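You operate a simulated robot arm through the tools that you are given. There is no shell and no other tool.

You run a simulated robot arm. Do the job below in one go: nothing can be reset, and whatever is moved stays where it is left.

JOB
Anneal the clamped rod, let it cool and free it.
Fine: close the guard, hold the orange button till the joint is blue; when the glow is gone open guard and clamps; leave the rod lying there.
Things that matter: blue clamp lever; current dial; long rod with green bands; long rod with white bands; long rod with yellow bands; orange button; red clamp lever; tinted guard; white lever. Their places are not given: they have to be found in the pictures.

Only the result counts: the job must be done as asked and must still hold three seconds after the hand-in. Knocking over, shifting, dropping, spilling or breaking anything else fails it.

ROBOT AND FRAMES
A 6-joint arm with a two-finger gripper, fixed in place. Base frame: the origin is at the foot of the arm, x ahead of it, y to its left, z up. Units: mm, degrees, N and s.
Its first joint turns from -166.0 to 166.0 degrees. Payload 3.43 kg.
The TCP is the grasp point between the finger pads, 20 mm short of the fingertips. In the tool frame z runs along the fingers and y along their closing line. The gripper opens to 190 mm. The gripper's body begins 248 mm behind the TCP.
Orientation is told as [roll, pitch, yaw] about the base's x, y, z axes, in that order, counted from this pose: with the fingers straight down and closing along the base's y, the tool's x points along the base's -x, its y along +y and its z along -z.

CONTROLS
- The arm moves only by the tool jog_arm. Its argument "moves" is a list of rows, each a list of 3 entries, a list of its own where there are three numbers: the shift along the tool's x, y, z in mm, then the turn, a rotation vector about the tool's x, y, z in degrees, then the finger opening in mm, from 0 to 190. In form: [[[dx, dy, dz], [ax, ay, az], gripper], ...]. A call has 1 to 20 rows; each row shifts and turns the commanded pose from where the row before left it, along the tool's axes as they then stand. Each row takes 0.2 s and may step no farther than 50 mm and 8.6 degrees from the row before; otherwise, or with a gripper value out of range, the whole call is refused. A pose out of reach is approached as far as the arm can. The call stops where the force on the tool passes 90 N (or 10 N more than at its start, if that is more) or the arm is blocked; 0.2 s more then pass. The fingers move at their own pace (about 45 mm/s each) and stop on an object; they squeeze with about 33 N. The grip force told is the motor's: it shows also when the fingers shut on nothing. Time passes only in rows, and 0.2 s behind the last, so rows that do not move let the fingers close. The reply holds the time, the measured pose of the TCP, the force on the tool along the base axes, the opening and the grip force, in the units named above and with some noise, with the torque about the TCP (base axes, N m) and any sound that the robot's microphone picked up, and new pictures: "show" is both (left out), scene, wrist or none.
- Cameras (640 x 400 px; columns grow to the right, rows downward): "scene" is fixed at [399.1, 509.7, 1545.6]; the picture's right is [-0.79, -0.61, 0.00], its down [-0.36, 0.47, -0.80] and it looks along [0.49, -0.64, -0.60] (base axes); focal length 236 px, centre (320, 200). "wrist" rides on the gripper at [70, -8, -288] in the tool frame; the picture's right is [0.12, 0.99, 0.00], its down [-0.96, 0.12, -0.25] and it looks along [-0.25, 0.03, 0.97] (tool axes); focal length 261 px, centre (320, 200).
- move_column(by): slides the trunk up (or, below 0, down) by that many mm; the arm rides with it, the base frame stays. It gives what a move gives, with no picture.
- point_at(camera, pixels): there is no depth. For up to 12 entries [column, row, z] of the newest picture of that camera ("zoom" is the newest enlarged one), the place [x, y] in the base frame at which the ray of that pixel passes the height z, good to about 2 mm, but the place of the scene camera against the robot may be out by one fixed shift of up to 18 mm in any direction. The clock stands still meanwhile.
- inspect(camera, box): a new picture of the part [left, top, right, bottom] of that camera's present view, enlarged. The clock stands still meanwhile.
- close_job(): hands the job in; it is judged then, once.

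Leave the gripper open and the arm clear of the work at the hand-in unless told otherwise.

The tools are called after ">>>" as a command line: name --argument value ..., lists and objects as JSON in quotes. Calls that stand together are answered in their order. jog_arm: Moves the arm, as the interface text tells. Its arguments: {"type":"object","properties":{"moves":{"type":"array"},"show":{"type":"string","enum":["both","scene","wrist","none"]}},"required":["moves"]} The other tools are called the same way: move_column (by) slides the trunk up or down; point_at (camera, pixels) gives the place at which the rays of pixels pass given heights; inspect (camera, box) takes an enlarged picture of a part of a camera's view; close_job () hands the job in.

At the start:

```text
time: 0.0
position: [587.8, -32.0, 1319.7]
tcp_rot: [0.0, 0.0, 0.0]
force: [0.4, -0.3, 0.2]
ft_torque: [0.0, 0.01, -0.02]
gripper_width: 190.0
finger_force: 0.1
trunk travel left (down, up): [-175.0, 65.0]
```

scene: 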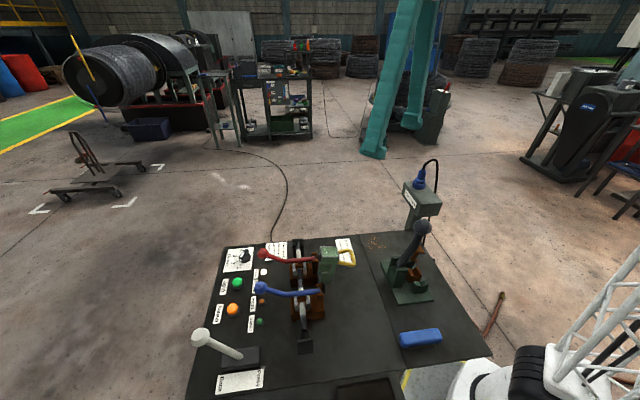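
wrist: 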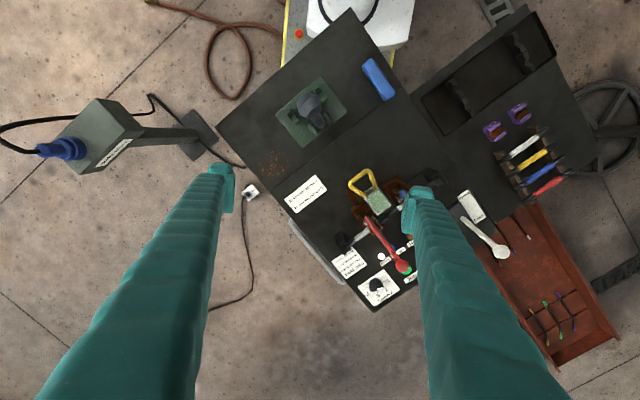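

I see a dark bench with a red lever (265,255), a blue lever (260,287), a green and an orange button (237,283 / 232,310), a white lever (200,338) and a green guard with a yellow handle (335,260). I'll enlarge these parts first.

>>> inspect --camera "scene" --box '[180, 220, 380, 400]'

>>> inspect --camera "wrist" --box '[280, 140, 480, 320]'

>>> inspect --camera "wrist" --box '[400, 60, 640, 380]'

```text
2.22 times, centred on (280, 310) of scene
```

zoom: 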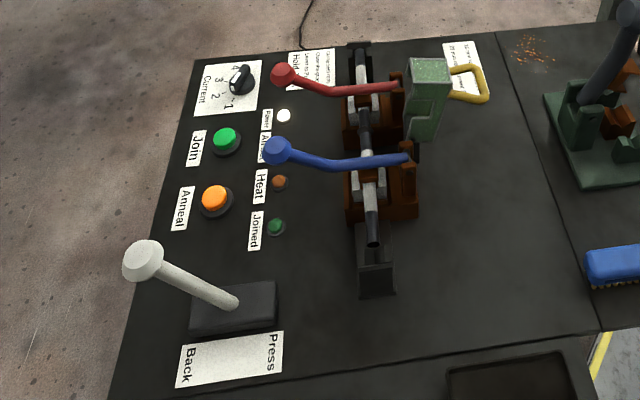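

```text
2.22 times, centred on (380, 230) of wrist
```

zoom: 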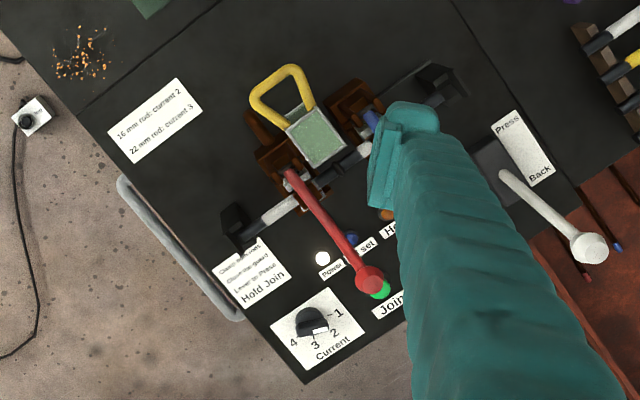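

```text
1.25 times, centred on (520, 220) of wrist
```

zoom: 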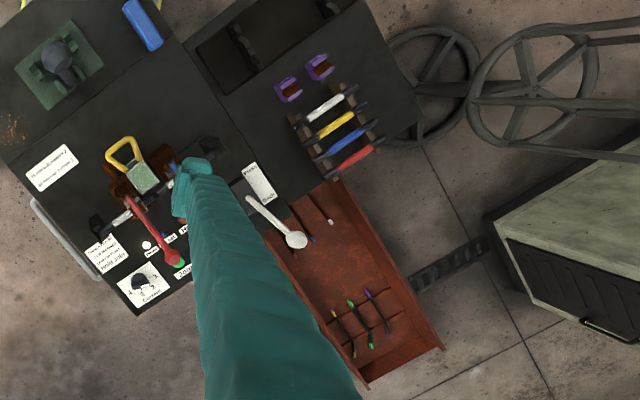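

Labels read "16 mm rod: current 2, 22 mm rod: current 3". The white lever stands on a Press/Back plate. To estimate the bench height I'll compare one point, the dial card corner, in both cameras at several heights.

>>> point_at --camera "wrist" --pixels '[[385.4, 269.6, 700], [385.4, 269.6, 800], [385.4, 269.6, 900], [385.4, 269.6, 1000], [400, 288, 800], [400, 288, 900]]'

>>> point_at --camera "scene" --pixels '[[250.7, 269.5, 700], [250.7, 269.5, 800], [250.7, 269.5, 900], [250.7, 269.5, 1000], [222.8, 271.7, 800], [222.8, 271.7, 900]]'

```text
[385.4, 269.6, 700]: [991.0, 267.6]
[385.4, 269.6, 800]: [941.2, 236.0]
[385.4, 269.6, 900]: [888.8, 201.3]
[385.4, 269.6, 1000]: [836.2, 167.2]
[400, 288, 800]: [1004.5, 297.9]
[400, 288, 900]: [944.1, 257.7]
```

```text
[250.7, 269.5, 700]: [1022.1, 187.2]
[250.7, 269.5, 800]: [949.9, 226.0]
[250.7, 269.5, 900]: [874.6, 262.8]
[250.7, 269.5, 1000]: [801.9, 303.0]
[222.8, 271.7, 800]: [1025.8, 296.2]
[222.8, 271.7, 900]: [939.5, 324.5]
```

The two views agree at a bench height of about 800 mm. I'll move the wrist camera over the work, +x 130 and +y 150 with height unchanged, to see it between the fingers.

>>> jog_arm --moves '[[[-33, 38, 0], [0, 0, 0], 190], [[-33, 38, 0], [0, 0, 0], 190], [[-32, 37, 0], [0, 0, 0], 190], [[-32, 37, 0], [0, 0, 0], 190], [[0, 0, 0], [0, 0, 0], 190]]'

```text
refused: row 1 steps farther than a row can; nothing moved
```

One step was just over 50 mm, so I'll repeat it with smaller steps.

>>> jog_arm --moves '[[[-26, 30, 0], [0, 0, 0], 190], [[-26, 30, 0], [0, 0, 0], 190], [[-26, 30, 0], [0, 0, 0], 190], [[-26, 30, 0], [0, 0, 0], 190], [[-26, 30, 0], [0, 0, 0], 190], [[0, 0, 0], [0, 0, 0], 190]]'

```text
time: 1.4
position: [720.0, 118.7, 1316.7]
tcp_rot: [0.0, 0.0, 0.0]
force: [-0.1, -0.3, -0.7]
ft_torque: [-0.02, 0.11, -0.03]
gripper_width: 190.1
finger_force: 0.1
trunk travel left (down, up): [-175.0, 65.0]
```

scene: 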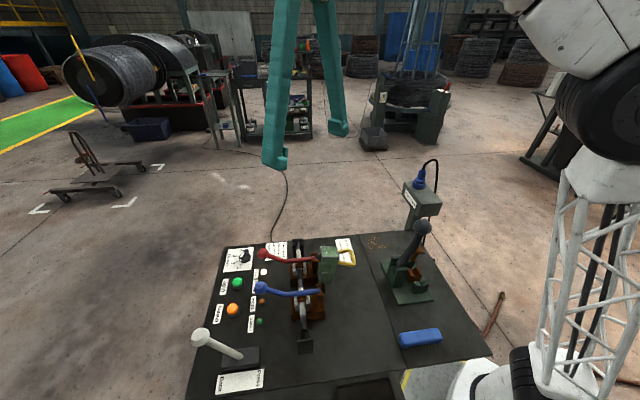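
wrist: 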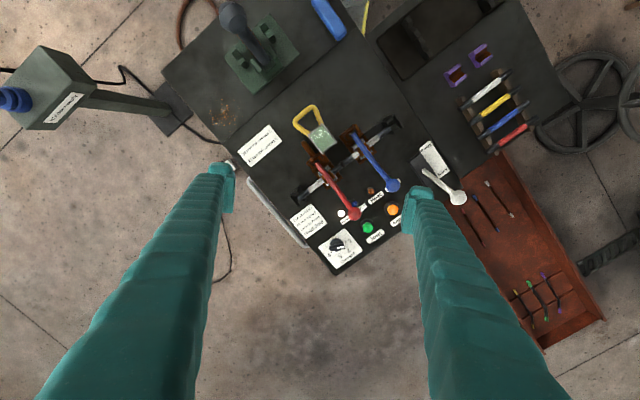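

Now the work area shows between the fingers. I'll enlarge it.

>>> inspect --camera "wrist" --box '[250, 90, 410, 190]'

>>> inspect --camera "wrist" --box '[280, 170, 440, 280]'

>>> inspect --camera "wrist" --box '[400, 20, 640, 180]'

>>> inspect --camera "scene" --box '[250, 230, 362, 300]'

>>> inspect --camera "scene" --box '[190, 300, 302, 370]'

```text
4.00 times, centred on (330, 140) of wrist
```

zoom: 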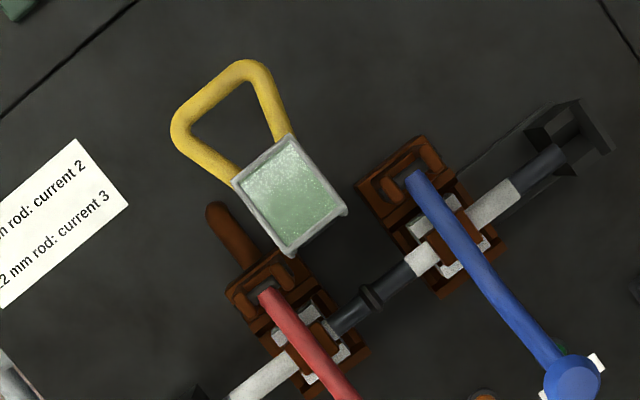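

```text
3.64 times, centred on (360, 225) of wrist
```

zoom: 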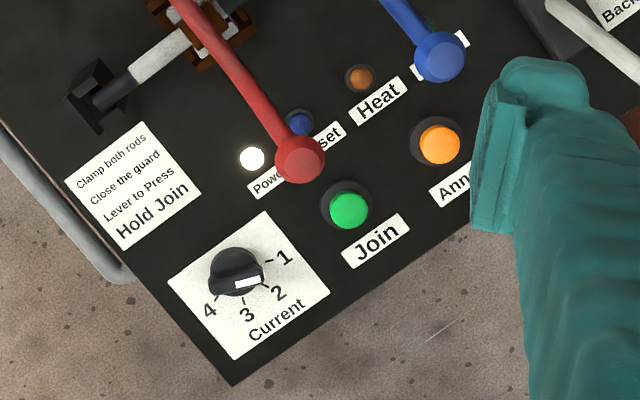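

```text
2.50 times, centred on (520, 100) of wrist
```

zoom: 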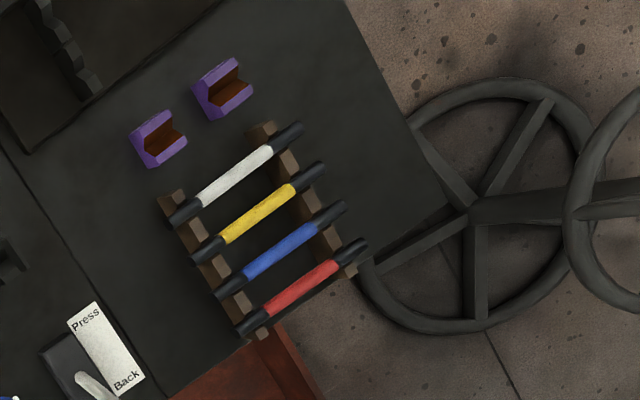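

```text
5.71 times, centred on (306, 265) of scene
```

zoom: 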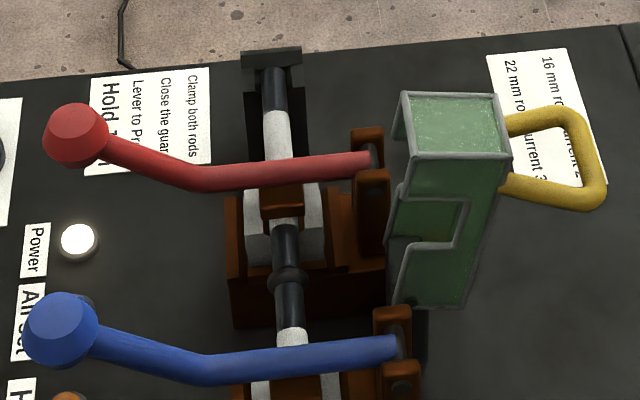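

```text
5.71 times, centred on (246, 335) of scene
```

zoom: 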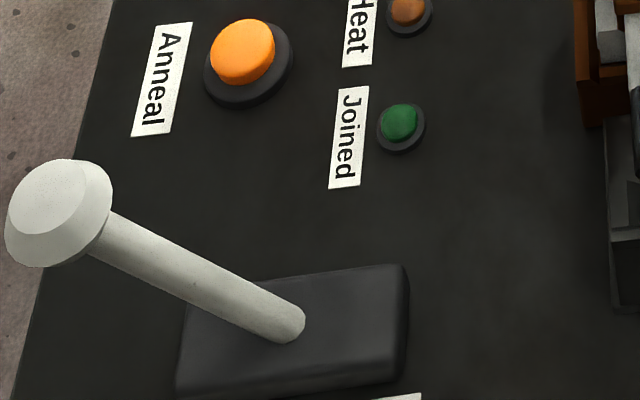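

The clamped rod (with a weld bulge) lies between the red and blue clamps, and the guard stands open with its yellow handle toward the robot. The white lever is at "Back". I'll query key points at several heights to triangulate them.

>>> point_at --camera "wrist" --pixels '[[344.9, 228.3, 750], [344.9, 228.3, 800], [344.9, 228.3, 850], [393, 209.3, 800], [393, 209.3, 850], [354.5, 213.5, 850], [354.5, 213.5, 950], [393, 185, 850], [393, 185, 950], [343, 164.5, 850], [322.5, 145, 950], [322.5, 145, 1050]]'

>>> point_at --camera "scene" --pixels '[[250.7, 269.5, 750], [250.7, 269.5, 800], [250.7, 269.5, 850], [232.3, 309.1, 800], [232.3, 309.1, 850], [263.6, 254, 850], [263.6, 254, 950], [260.5, 287.8, 850], [260.5, 287.8, 950], [300.5, 278.5, 850], [329.5, 252.5, 950], [329.5, 252.5, 1050]]'

```text
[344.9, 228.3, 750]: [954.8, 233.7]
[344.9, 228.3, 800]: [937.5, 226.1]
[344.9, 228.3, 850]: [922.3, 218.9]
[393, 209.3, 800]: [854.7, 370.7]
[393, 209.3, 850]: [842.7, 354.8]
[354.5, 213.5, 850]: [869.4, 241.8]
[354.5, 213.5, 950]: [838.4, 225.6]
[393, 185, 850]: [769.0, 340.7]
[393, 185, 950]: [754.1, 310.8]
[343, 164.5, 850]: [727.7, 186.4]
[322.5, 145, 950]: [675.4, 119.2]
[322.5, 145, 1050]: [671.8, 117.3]
```

```text
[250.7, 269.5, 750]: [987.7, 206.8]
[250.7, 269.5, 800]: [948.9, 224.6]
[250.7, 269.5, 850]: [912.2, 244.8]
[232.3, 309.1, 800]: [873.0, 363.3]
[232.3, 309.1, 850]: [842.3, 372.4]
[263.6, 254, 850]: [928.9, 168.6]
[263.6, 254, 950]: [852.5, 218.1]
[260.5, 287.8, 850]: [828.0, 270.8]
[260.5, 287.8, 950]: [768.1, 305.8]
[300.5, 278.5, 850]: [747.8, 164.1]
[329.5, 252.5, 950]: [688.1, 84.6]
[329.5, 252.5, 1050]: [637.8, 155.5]
```

Rough heights are bench about 820, rod about 890, knobs about 965 and guard top about 1000. The bench is turned about 40° from the base frame. Next I'll lower the camera and yaw +40° to line up with the bench for more accurate views.

>>> jog_arm --moves '[[[-4, 6, 39], [0, 0, 0], 190], [[-4, 6, 39], [0, 0, 0], 190], [[-4, 6, 39], [0, 0, 0], 190], [[-4, 6, 39], [0, 0, 0], 190], [[-4, 6, 39], [0, 0, 0], 190], [[0, 0, 0], [0, 0, -8], 190], [[0, 0, 0], [0, 0, -8], 190], [[0, 0, 0], [0, 0, -8], 190], [[0, 0, 0], [0, 0, -8], 190], [[0, 0, 0], [0, 0, -8], 190], [[0, 0, 0], [0, 0, 0], 190]]'

```text
time: 3.8
position: [738.1, 147.5, 1124.2]
tcp_rot: [0.1, 0.0, 40.0]
force: [0.4, -0.3, -0.3]
ft_torque: [0.0, -0.01, -0.01]
gripper_width: 190.1
finger_force: 0.1
trunk travel left (down, up): [-175.0, 65.0]
```

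scene: 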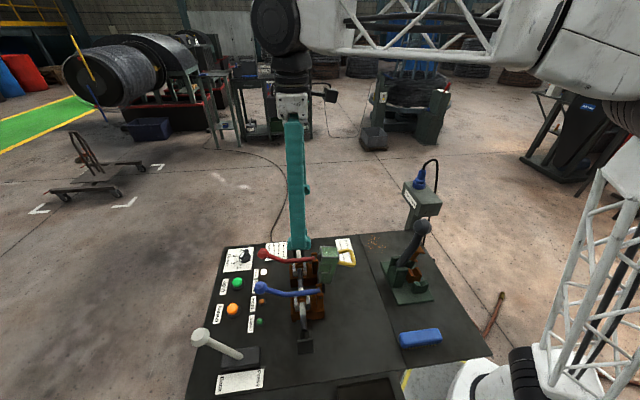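
wrist: 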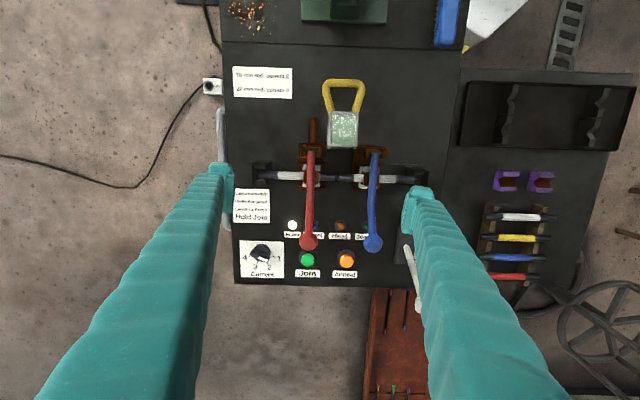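

The view is now lined up with the bench. I'll enlarge the clamps, guard and buttons.

>>> inspect --camera "wrist" --box '[230, 70, 440, 200]'

>>> inspect --camera "wrist" --box '[230, 185, 410, 290]'

>>> point_at --camera "wrist" --pixels '[[285, 240, 800], [285, 240, 850], [346, 258, 800], [346, 258, 850], [308, 241, 950], [308, 241, 980], [373, 243, 950], [373, 243, 980], [337, 178, 850], [337, 178, 900], [342, 129, 980], [342, 129, 1020]]'

```text
3.05 times, centred on (335, 135) of wrist
```

zoom: 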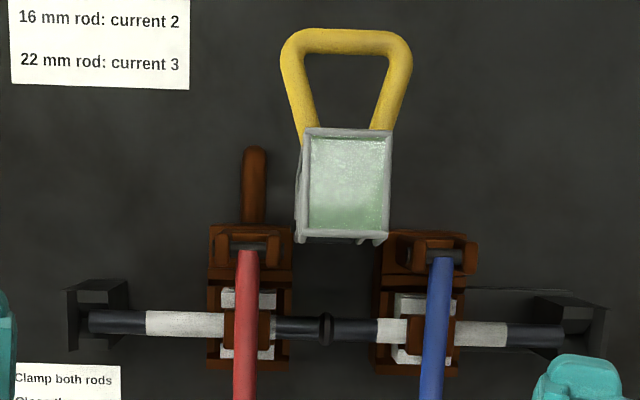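

```text
3.56 times, centred on (320, 238) of wrist
```

zoom: 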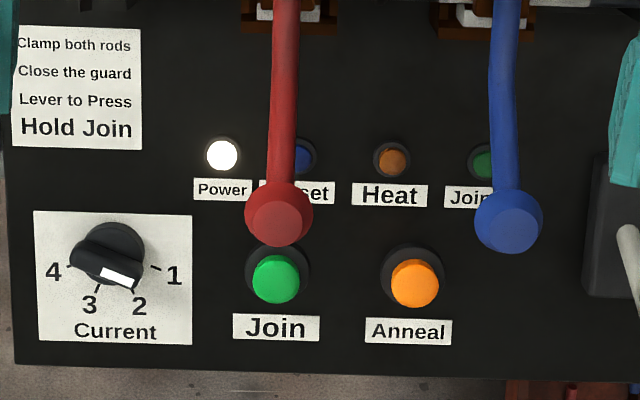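

```text
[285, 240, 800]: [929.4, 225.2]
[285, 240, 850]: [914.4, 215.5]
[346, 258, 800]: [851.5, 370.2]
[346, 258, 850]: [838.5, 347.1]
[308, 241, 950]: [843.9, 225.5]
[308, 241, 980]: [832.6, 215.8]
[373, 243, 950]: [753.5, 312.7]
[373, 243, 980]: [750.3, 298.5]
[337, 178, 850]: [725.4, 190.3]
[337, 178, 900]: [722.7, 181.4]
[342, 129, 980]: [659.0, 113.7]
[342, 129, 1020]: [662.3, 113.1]
```

The bench is aligned at yaw 40°. The weld sits at about u 674, v −325, z 893, where u is along the levers and v along the rod. The guard's hinge is behind the rod, with its top at z≈1012. Its handle bar sits at u≈513, z≈980. The dial points at 2, which matches a 16 mm rod. I'll close the fingers and go behind the guard at a safe height to push it shut by the handle.

>>> jog_arm --moves '[[[41, 4, 0], [0, 0, 0], 0], [[41, 4, 0], [0, 0, 0], 0], [[41, 4, 0], [0, 0, 0], 0], [[41, 4, 0], [0, 0, 0], 0], [[41, 5, 0], [0, 0, 0], 0], [[0, 0, 0], [0, 0, 0], 0], [[0, 0, 0], [0, 0, 0], 0], [[0, 0, 0], [0, 0, 0], 0], [[0, 0, 0], [0, 0, 0], 0], [[0, 0, 0], [0, 0, 0], 0], [[0, 0, 0], [0, 0, 0], 0]]'

```text
time: 6.2
position: [566.4, 31.2, 1125.0]
tcp_rot: [0.1, -0.1, 40.0]
force: [0.7, -0.4, 0.7]
ft_torque: [0.02, 0.01, -0.02]
gripper_width: 0.2
finger_force: 22.2
trunk travel left (down, up): [-175.0, 65.0]
```

scene: 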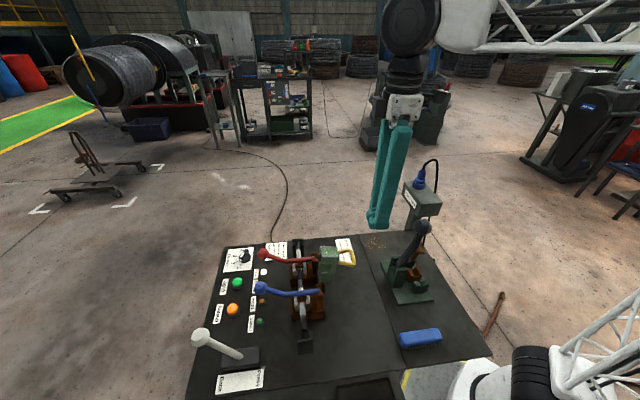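
wrist: 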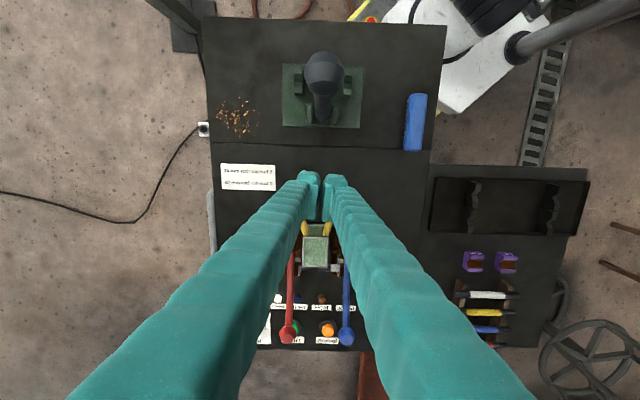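

The fingers are closed behind the guard (u≈454, v≈−340), in line with the handle. I'll descend 150 mm so the fingertips are just below the handle bar, well behind it.

>>> jog_arm --moves '[[[0, 0, 30], [0, 0, 0], 0], [[0, 0, 30], [0, 0, 0], 0], [[0, 0, 30], [0, 0, 0], 0], [[0, 0, 30], [0, 0, 0], 0], [[0, 0, 30], [0, 0, 0], 0], [[0, 0, 0], [0, 0, 0], 0]]'

>>> inspect --camera "scene" --box '[280, 210, 440, 310]'

```text
time: 7.6
position: [567.0, 30.1, 975.1]
tcp_rot: [0.0, 0.0, 39.9]
force: [-0.2, 0.5, 0.1]
ft_torque: [-0.03, -0.04, -0.01]
gripper_width: 0.0
finger_force: 32.9
trunk travel left (down, up): [-175.0, 65.0]
```

scene: 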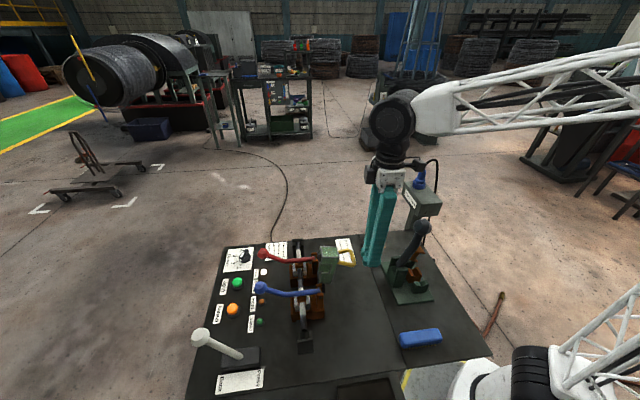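
wrist: 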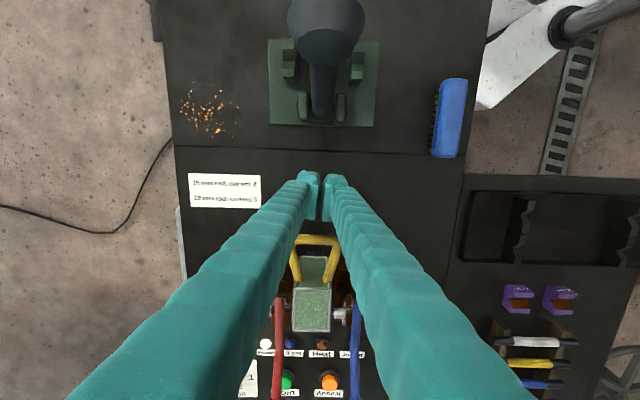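

```text
4.00 times, centred on (360, 260) of scene
```

zoom: 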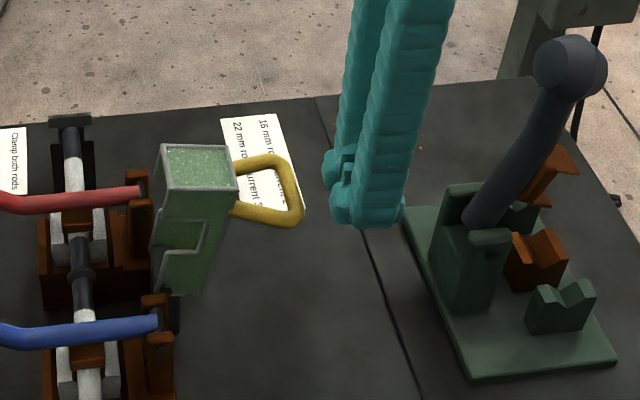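

The fingertips are about 20 mm below the bar with a 25 mm gap to it. I'll push slowly in +u and watch the force.

>>> jog_arm --moves '[[[-10, 0, 0], [0, 0, 0], 0], [[-10, 0, 0], [0, 0, 0], 0], [[-10, 0, 0], [0, 0, 0], 0], [[-8, 0, 0], [0, 0, 0], 0], [[-8, 0, 0], [0, 0, 0], 0], [[-8, 0, 0], [0, 0, 0], 0], [[-8, 0, 0], [0, 0, 0], 0]]' --show "scene"

>>> inspect --camera "scene" --box '[260, 210, 420, 310]'

```text
time: 9.2
position: [615.7, 71.5, 975.1]
tcp_rot: [0.0, -0.1, 40.0]
force: [-0.1, 0.5, 0.5]
ft_torque: [-0.01, -0.04, 0.0]
gripper_width: 0.0
finger_force: 33.0
trunk travel left (down, up): [-175.0, 65.0]
```

scene: 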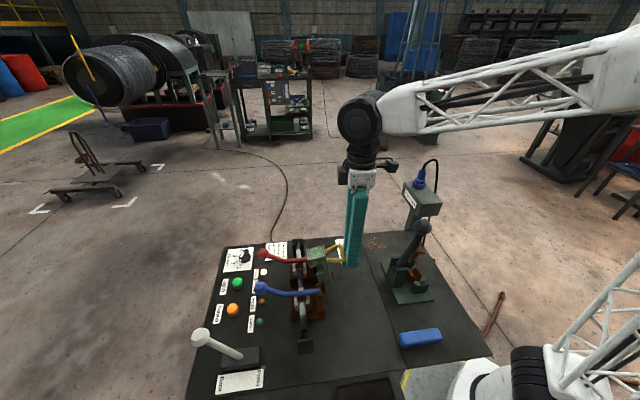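

```text
4.00 times, centred on (340, 260) of scene
```

zoom: 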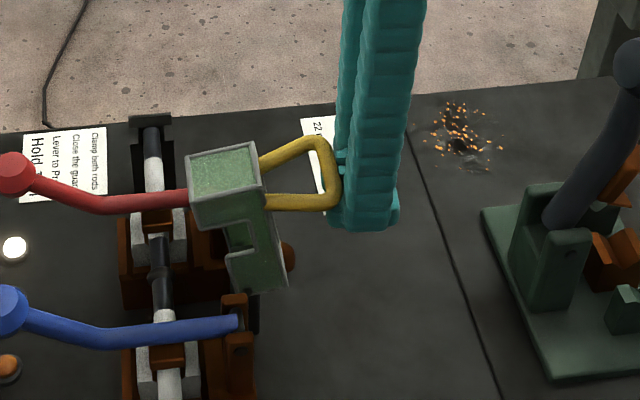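

The guard is tipping as intended, with the handle bar resting on the fingers and almost no force. I'll continue pushing.

>>> jog_arm --moves '[[[-9, 0, 0], [0, 0, 0], 0], [[-9, 0, 0], [0, 0, 0], 0], [[-9, 0, 0], [0, 0, 0], 0], [[-9, 0, 0], [0, 0, 0], 0], [[-9, 0, 0], [0, 0, 0], 0]]' --show "none"

>>> inspect --camera "scene" --box '[260, 210, 420, 310]'

```text
time: 10.4
position: [648.9, 101.0, 974.8]
tcp_rot: [-0.1, 0.0, 40.0]
force: [0.8, 0.0, 0.4]
ft_torque: [0.05, -0.05, -0.01]
gripper_width: 0.0
finger_force: 33.2
trunk travel left (down, up): [-175.0, 65.0]
```

```text
4.00 times, centred on (340, 260) of scene
```

zoom: 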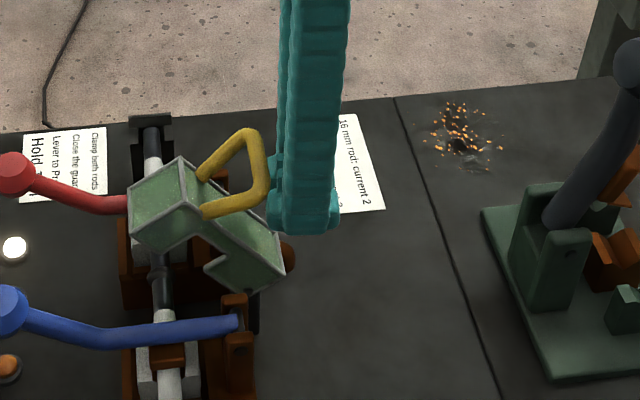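

It's about halfway down and not falling on its own. I'll continue pushing.

>>> jog_arm --moves '[[[-9, 0, 0], [0, 0, 0], 0], [[-9, 0, 0], [0, 0, 0], 0], [[-9, 0, 0], [0, 0, 0], 0], [[-9, 0, 0], [0, 0, 0], 0], [[-9, 0, 0], [0, 0, 0], 0]]' --show "none"

>>> inspect --camera "scene" --box '[240, 210, 400, 310]'

```text
time: 11.6
position: [684.3, 128.7, 976.0]
tcp_rot: [0.0, -0.1, 40.0]
force: [0.5, 0.0, 0.5]
ft_torque: [0.02, 0.01, 0.0]
gripper_width: 0.0
finger_force: 33.5
trunk travel left (down, up): [-175.0, 65.0]
```

```text
4.00 times, centred on (320, 260) of scene
```

zoom: 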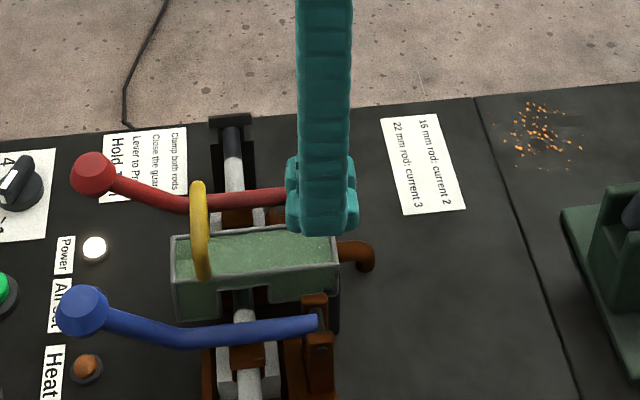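

The guard has dropped shut over the joint. I'll raise the arm straight up and check it.

>>> jog_arm --moves '[[[5, 0, -20], [0, 0, 0], 0], [[0, 0, -40], [0, 0, 0], 0], [[0, 0, -45], [0, 0, 0], 0], [[0, 0, -45], [0, 0, 0], 0], [[0, 0, 0], [0, 0, 0], 0]]'

>>> inspect --camera "scene" --box '[260, 240, 340, 290]'

>>> inspect --camera "wrist" --box '[240, 120, 400, 260]'

```text
time: 12.8
position: [681.3, 126.1, 1127.1]
tcp_rot: [0.0, 0.1, 39.9]
force: [0.0, -0.6, -0.5]
ft_torque: [-0.01, 0.03, 0.01]
gripper_width: 0.1
finger_force: 33.3
trunk travel left (down, up): [-175.0, 65.0]
```

scene: 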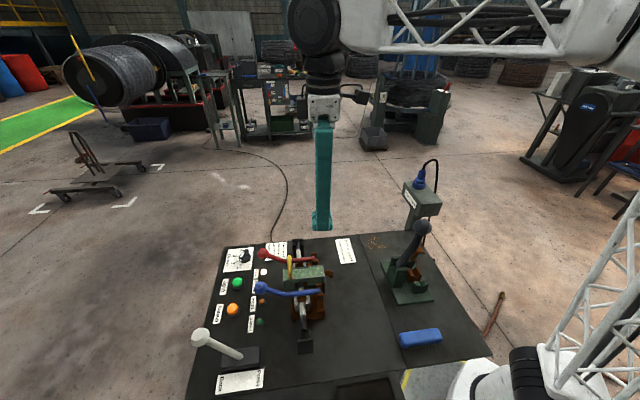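
wrist: 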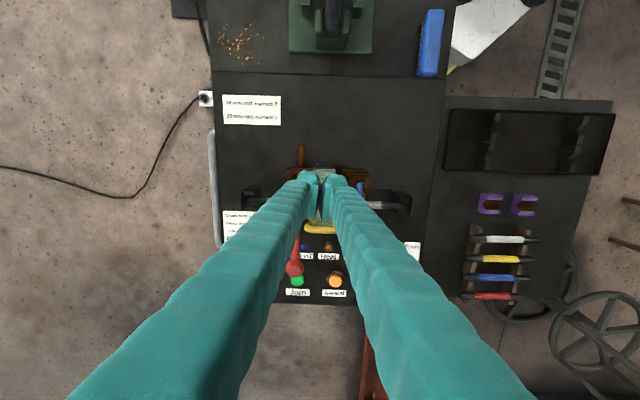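

```text
8.00 times, centred on (300, 265) of scene
```

zoom: 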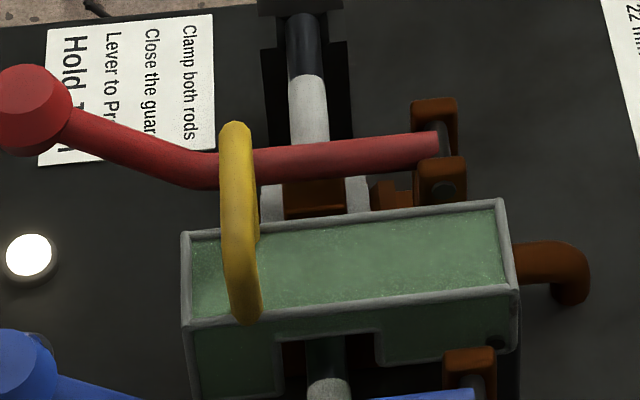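

```text
2.86 times, centred on (320, 190) of wrist
```

zoom: 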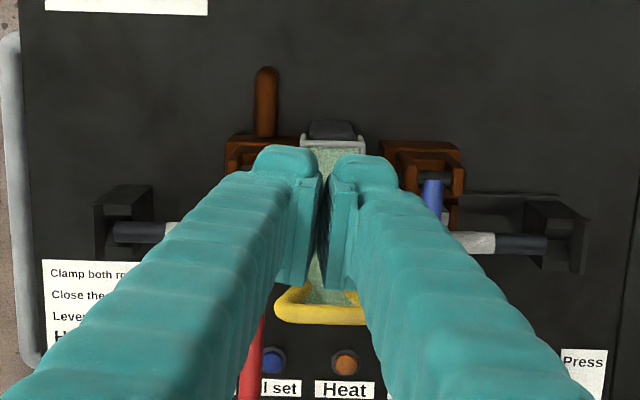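

The guard is closed. I'll look more closely at whether the joint shows through the tint, near (300,279) in the scene.

>>> inspect --camera "scene" --box '[284, 264, 324, 289]'

>>> inspect --camera "wrist" --box '[290, 160, 350, 220]'

```text
16.00 times, centred on (304, 276) of scene
```

zoom: 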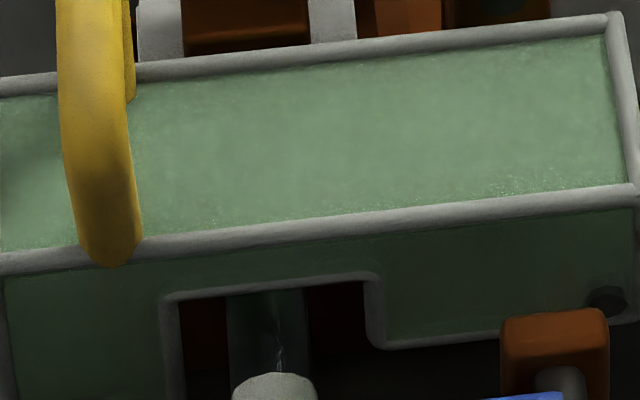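

```text
6.67 times, centred on (320, 190) of wrist
```

zoom: 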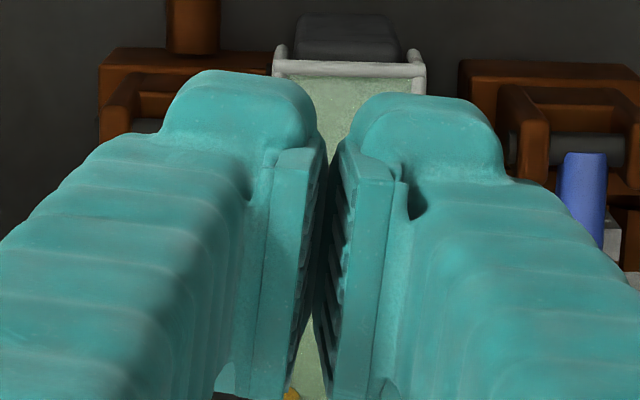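

Through the side notch the rod next to the joint is visible in the scene zoom. I'll now go above the orange button (u≈880, v≈−271). I'll also yaw the tool −90° so the wrist camera can look sideways at the joint while I press.

>>> jog_arm --moves '[[[-46, 12, 0], [0, 0, 0], 0], [[-46, 12, 0], [0, 0, 0], 0], [[-46, 12, 0], [0, 0, 0], 0], [[-46, 12, 0], [0, 0, 0], 0], [[-46, 12, 0], [0, 0, 0], 0], [[-47, 11, 0], [0, 0, 0], 0], [[0, 0, 0], [0, 0, 8], 0], [[0, 0, 0], [0, 0, 8], 0], [[0, 0, 0], [0, 0, 8], 0], [[0, 0, 0], [0, 0, 8], 0], [[0, 0, 0], [0, 0, 8], 0], [[0, 0, 0], [0, 0, 8], 0], [[0, 0, 0], [0, 0, 8], 0], [[0, 0, 0], [0, 0, 8], 0], [[0, 0, 0], [0, 0, 8], 0], [[0, 0, 0], [0, 0, 8], 0], [[0, 0, 0], [0, 0, 8], 0], [[0, 0, 0], [0, 0, 2], 0], [[0, 0, 0], [0, 0, 0], 0]]'

```text
time: 16.8
position: [846.4, 357.3, 1124.4]
tcp_rot: [0.0, 0.0, -50.1]
force: [-0.6, 0.6, 0.4]
ft_torque: [0.01, 0.0, 0.01]
gripper_width: 0.3
finger_force: 32.8
trunk travel left (down, up): [-175.0, 65.0]
```

scene: 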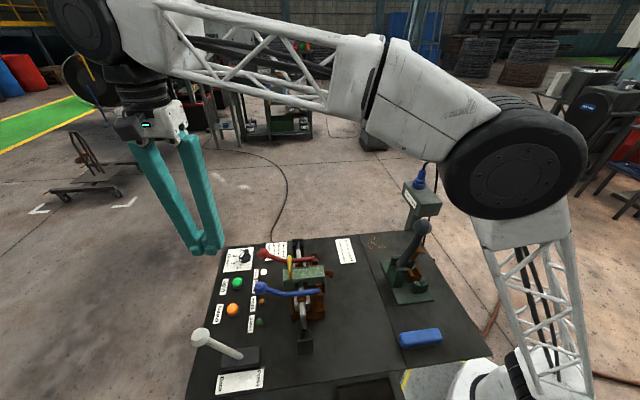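
wrist: 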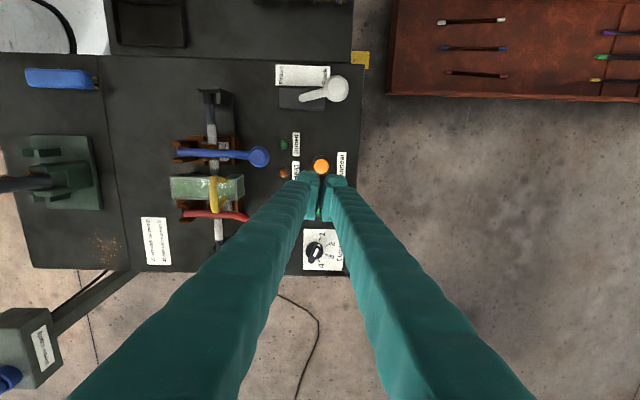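

The orange button is at (321,166), directly below the closed fingertips. I'll descend to just above it and check the clearance.

>>> jog_arm --moves '[[[0, 2, 40], [0, 0, 0], 0], [[0, 0, 40], [0, 0, 0], 0], [[0, 0, 40], [0, 0, 0], 0], [[0, 0, 40], [0, 0, 0], 0], [[0, 0, 40], [0, 0, 0], 0], [[0, 0, 30], [0, 0, 0], 0], [[0, 0, 0], [0, 0, 0], 0]]'

>>> inspect --camera "scene" --box '[180, 240, 340, 340]'

>>> inspect --camera "wrist" --box '[40, 130, 300, 290]'

```text
time: 18.4
position: [850.0, 360.5, 892.8]
tcp_rot: [-0.1, -0.1, -50.0]
force: [0.4, 0.7, 0.0]
ft_torque: [0.0, 0.02, 0.01]
gripper_width: 0.1
finger_force: 32.7
trunk travel left (down, up): [-175.0, 65.0]
```

scene: 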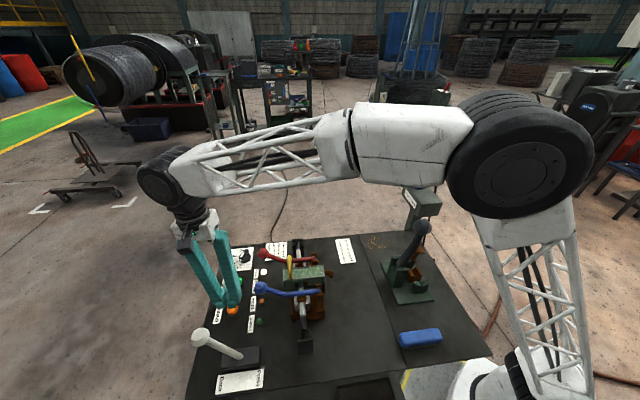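
wrist: 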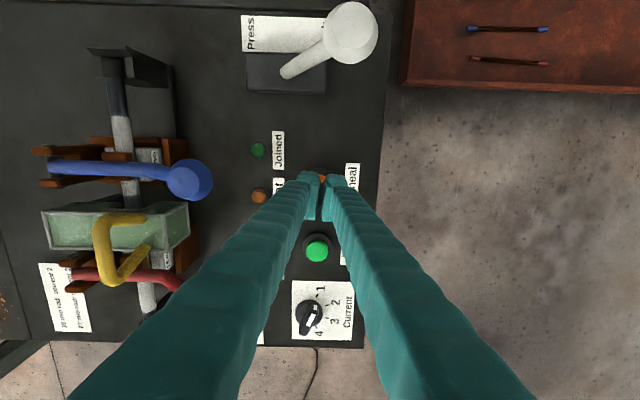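

```text
4.00 times, centred on (260, 290) of scene
```

zoom: 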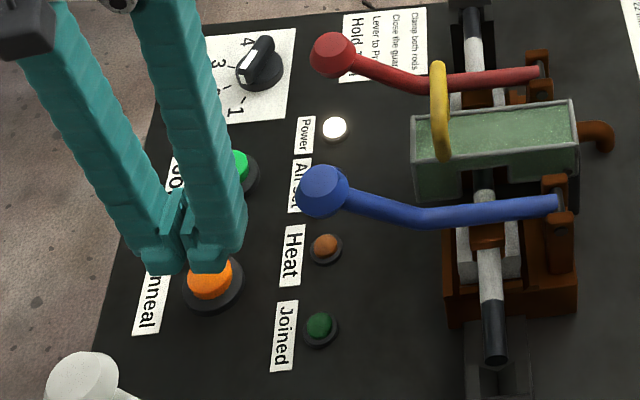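

```text
2.46 times, centred on (170, 210) of wrist
```

zoom: 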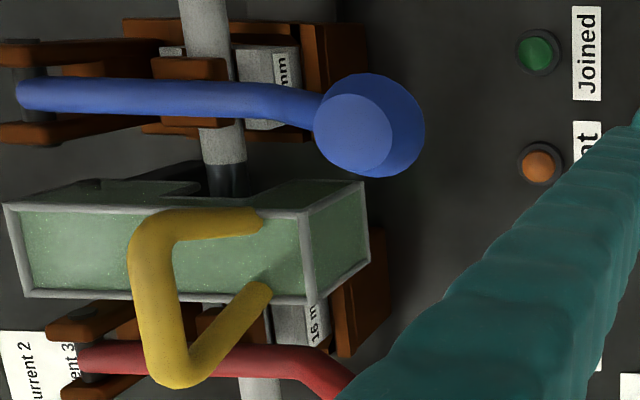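

I have a clear view of the guard from both cameras, and the fingertips are about 25 mm above the orange button. I'll descend in small steps, watching the force.

>>> jog_arm --moves '[[[0, 0, 5], [0, 0, 0], 0], [[0, 0, 5], [0, 0, 0], 0], [[0, 0, 4], [0, 0, 0], 0], [[0, 0, 4], [0, 0, 0], 0]]' --show "scene"

>>> inspect --camera "scene" --box '[200, 270, 280, 320]'

```text
time: 19.4
position: [849.9, 360.1, 876.4]
tcp_rot: [0.0, 0.0, -50.0]
force: [0.3, -0.6, 0.4]
ft_torque: [0.0, -0.01, -0.03]
gripper_width: 0.0
finger_force: 32.9
trunk travel left (down, up): [-175.0, 65.0]
```

scene: 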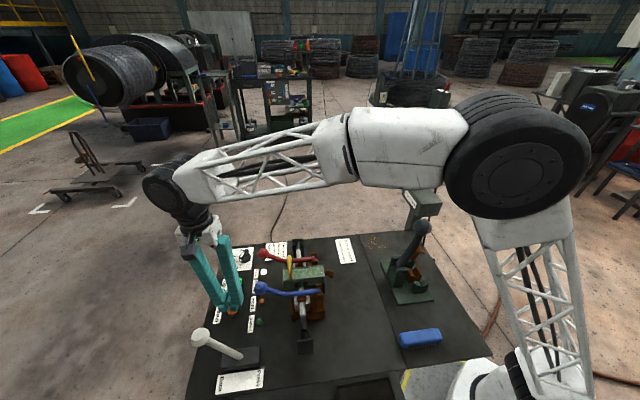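

```text
8.00 times, centred on (240, 295) of scene
```

zoom: 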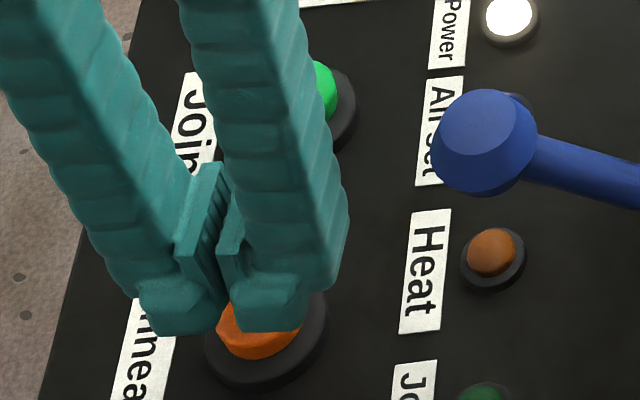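

The tips are slightly left (+u) of the button's centre. I'll shift −4 mm in u and continue down in small steps.

>>> jog_arm --moves '[[[0, -4, 3], [0, 0, 0], 0], [[0, 0, 4], [0, 0, 0], 0], [[0, 0, 4], [0, 0, 0], 0]]' --show "none"

>>> inspect --camera "scene" --box '[200, 270, 280, 320]'

```text
time: 20.2
position: [845.4, 357.7, 866.6]
tcp_rot: [0.0, 0.0, -50.0]
force: [-0.3, -0.3, -0.9]
ft_torque: [0.0, -0.03, -0.01]
gripper_width: 0.0
finger_force: 33.0
trunk travel left (down, up): [-175.0, 65.0]
```

```text
8.00 times, centred on (240, 295) of scene
```

zoom: 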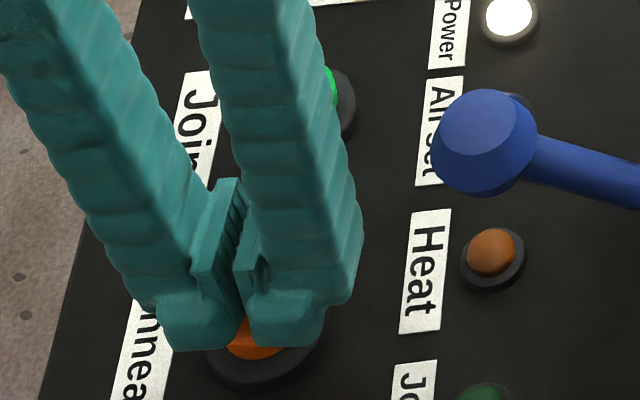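

The tips are now centred over the button and not yet touching. I'll keep going in small steps.

>>> jog_arm --moves '[[[0, 0, 3], [0, 0, 0], 0], [[0, 0, 3], [0, 0, 0], 0], [[0, 0, 3], [0, 0, 0], 0]]' --show "none"

>>> inspect --camera "scene" --box '[200, 255, 328, 335]'

```text
time: 21.0
position: [846.5, 356.8, 857.2]
tcp_rot: [-0.1, 0.0, -50.0]
force: [0.4, 0.1, 0.5]
ft_torque: [0.03, 0.0, -0.01]
gripper_width: 0.0
finger_force: 32.3
trunk travel left (down, up): [-175.0, 65.0]
```

```text
5.00 times, centred on (264, 295) of scene
```

zoom: 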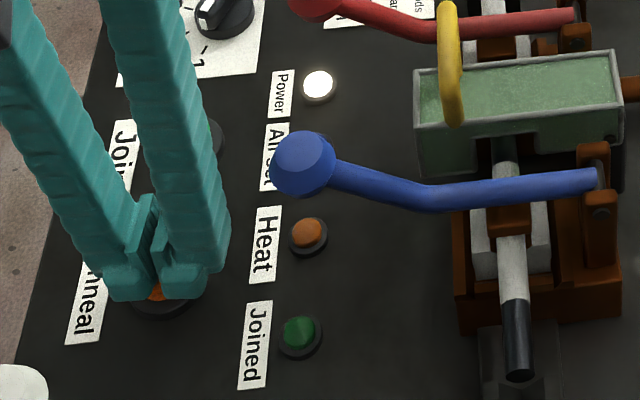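

There's still no contact, with the tips at z≈837. I'll continue in 2 mm steps.

>>> jog_arm --moves '[[[0, 0, 2], [0, 0, 0], 0], [[0, 0, 2], [0, 0, 0], 0], [[0, 0, 2], [0, 0, 0], 0]]' --show "none"

>>> inspect --camera "scene" --box '[200, 255, 328, 335]'

```text
time: 21.8
position: [845.1, 356.9, 852.5]
tcp_rot: [0.0, 0.0, -50.0]
force: [1.1, 0.0, 9.1]
ft_torque: [0.1, -0.08, -0.01]
gripper_width: 0.0
finger_force: 33.5
trunk travel left (down, up): [-175.0, 65.0]
heard: click
```

```text
5.00 times, centred on (264, 295) of scene
```

zoom: 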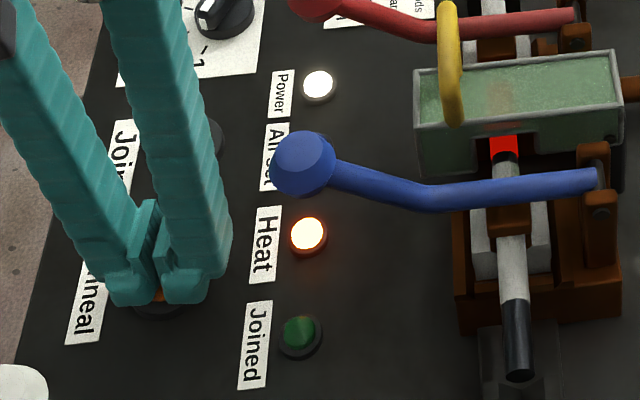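

Click: the heat lamp is lit and the rod glows red at the joint. I'll hold the button and look closely at the joint.

>>> inspect --camera "scene" --box '[284, 262, 324, 287]'

>>> inspect --camera "wrist" --box '[40, 130, 240, 290]'

```text
16.00 times, centred on (304, 274) of scene
```

zoom: 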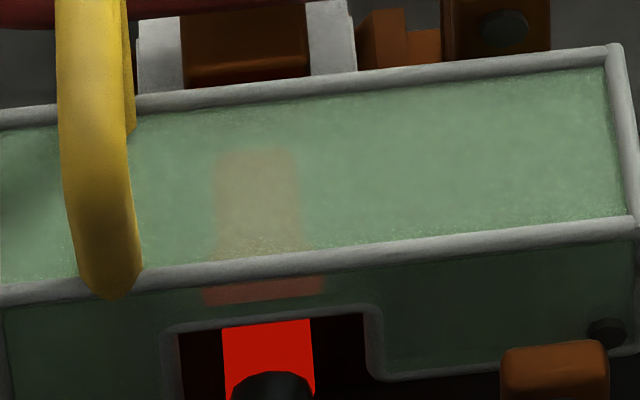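

```text
2.50 times, centred on (140, 210) of wrist
```

zoom: 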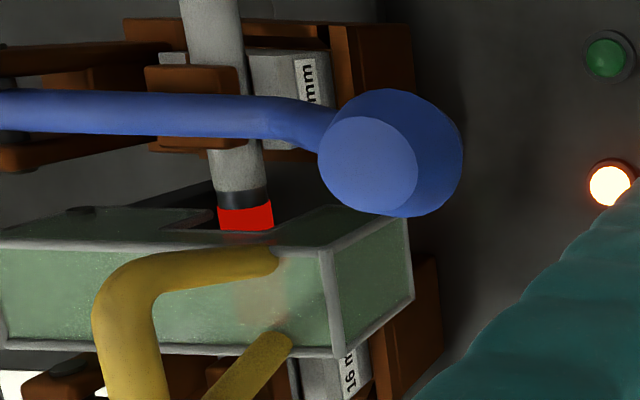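

The heated zone shows bright red through the notch. I'll hold in short steps and check the colour each time.

>>> jog_arm --moves '[[[0, 0, 0], [0, 0, 0], 0], [[0, 0, 0], [0, 0, 0], 0]]' --show "none"

>>> inspect --camera "scene" --box '[284, 262, 324, 287]'

>>> inspect --camera "wrist" --box '[40, 130, 240, 290]'

```text
time: 22.4
position: [846.0, 356.9, 850.5]
tcp_rot: [0.1, 0.0, -50.0]
force: [2.7, 1.2, 10.7]
ft_torque: [0.07, -0.07, -0.03]
gripper_width: 0.0
finger_force: 32.8
trunk travel left (down, up): [-175.0, 65.0]
```

```text
16.00 times, centred on (304, 274) of scene
```

zoom: 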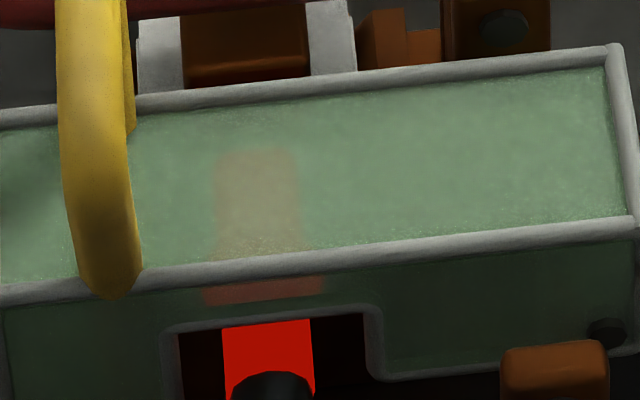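

```text
2.50 times, centred on (140, 210) of wrist
```

zoom: 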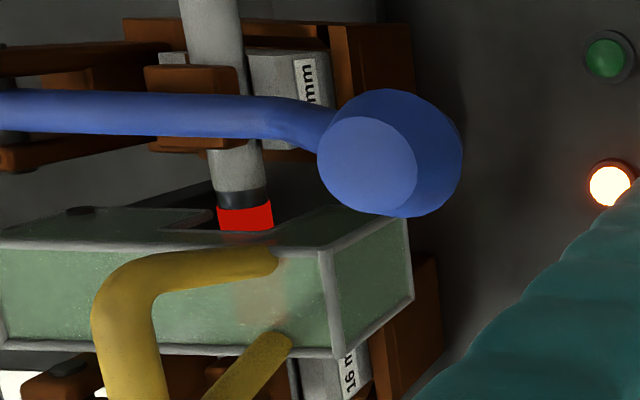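

It's still bright red and the heat lamp is on. I'll keep holding.

>>> jog_arm --moves '[[[0, 0, 0], [0, 0, 0], 0], [[0, 0, 0], [0, 0, 0], 0], [[0, 0, 0], [0, 0, 0], 0]]' --show "none"

>>> inspect --camera "scene" --box '[284, 262, 324, 287]'

>>> inspect --camera "wrist" --box '[40, 130, 240, 290]'

```text
time: 23.2
position: [845.3, 355.7, 851.4]
tcp_rot: [0.0, 0.0, -50.0]
force: [3.1, 0.9, 10.9]
ft_torque: [0.08, -0.12, 0.01]
gripper_width: 0.1
finger_force: 32.7
trunk travel left (down, up): [-175.0, 65.0]
```

```text
16.00 times, centred on (304, 274) of scene
```

zoom: 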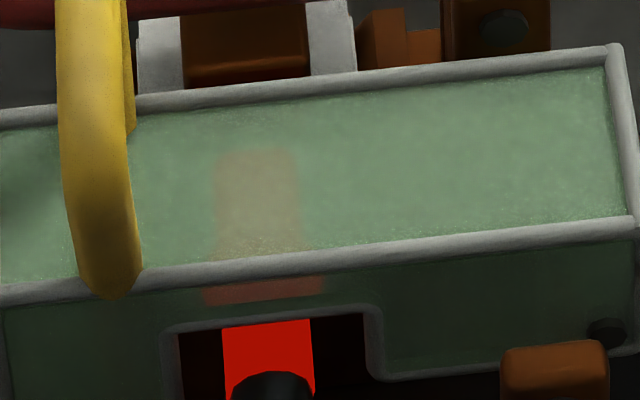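

```text
2.50 times, centred on (140, 210) of wrist
```

zoom: 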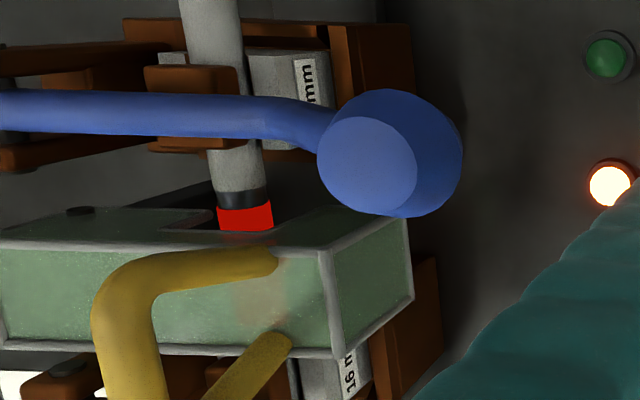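

No change yet. I'll keep holding.

>>> jog_arm --moves '[[[0, 0, 0], [0, 0, 0], 0], [[0, 0, 0], [0, 0, 0], 0], [[0, 0, 0], [0, 0, 0], 0]]' --show "none"

>>> inspect --camera "scene" --box '[284, 262, 324, 287]'

>>> inspect --camera "wrist" --box '[80, 170, 180, 250]'

```text
time: 24.0
position: [846.0, 356.3, 851.7]
tcp_rot: [0.0, 0.0, -50.0]
force: [1.9, 2.3, 11.1]
ft_torque: [0.1, -0.11, 0.01]
gripper_width: 0.0
finger_force: 32.6
trunk travel left (down, up): [-175.0, 65.0]
```

```text
16.00 times, centred on (304, 274) of scene
```

zoom: 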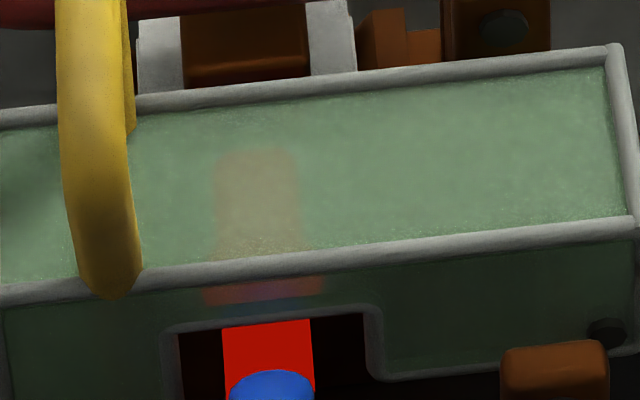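

```text
5.00 times, centred on (130, 210) of wrist
```

zoom: 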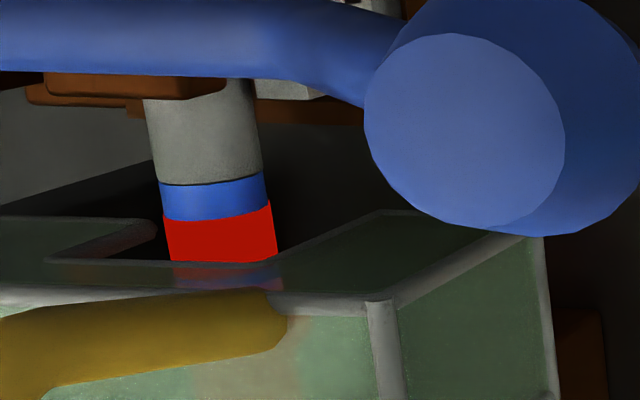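

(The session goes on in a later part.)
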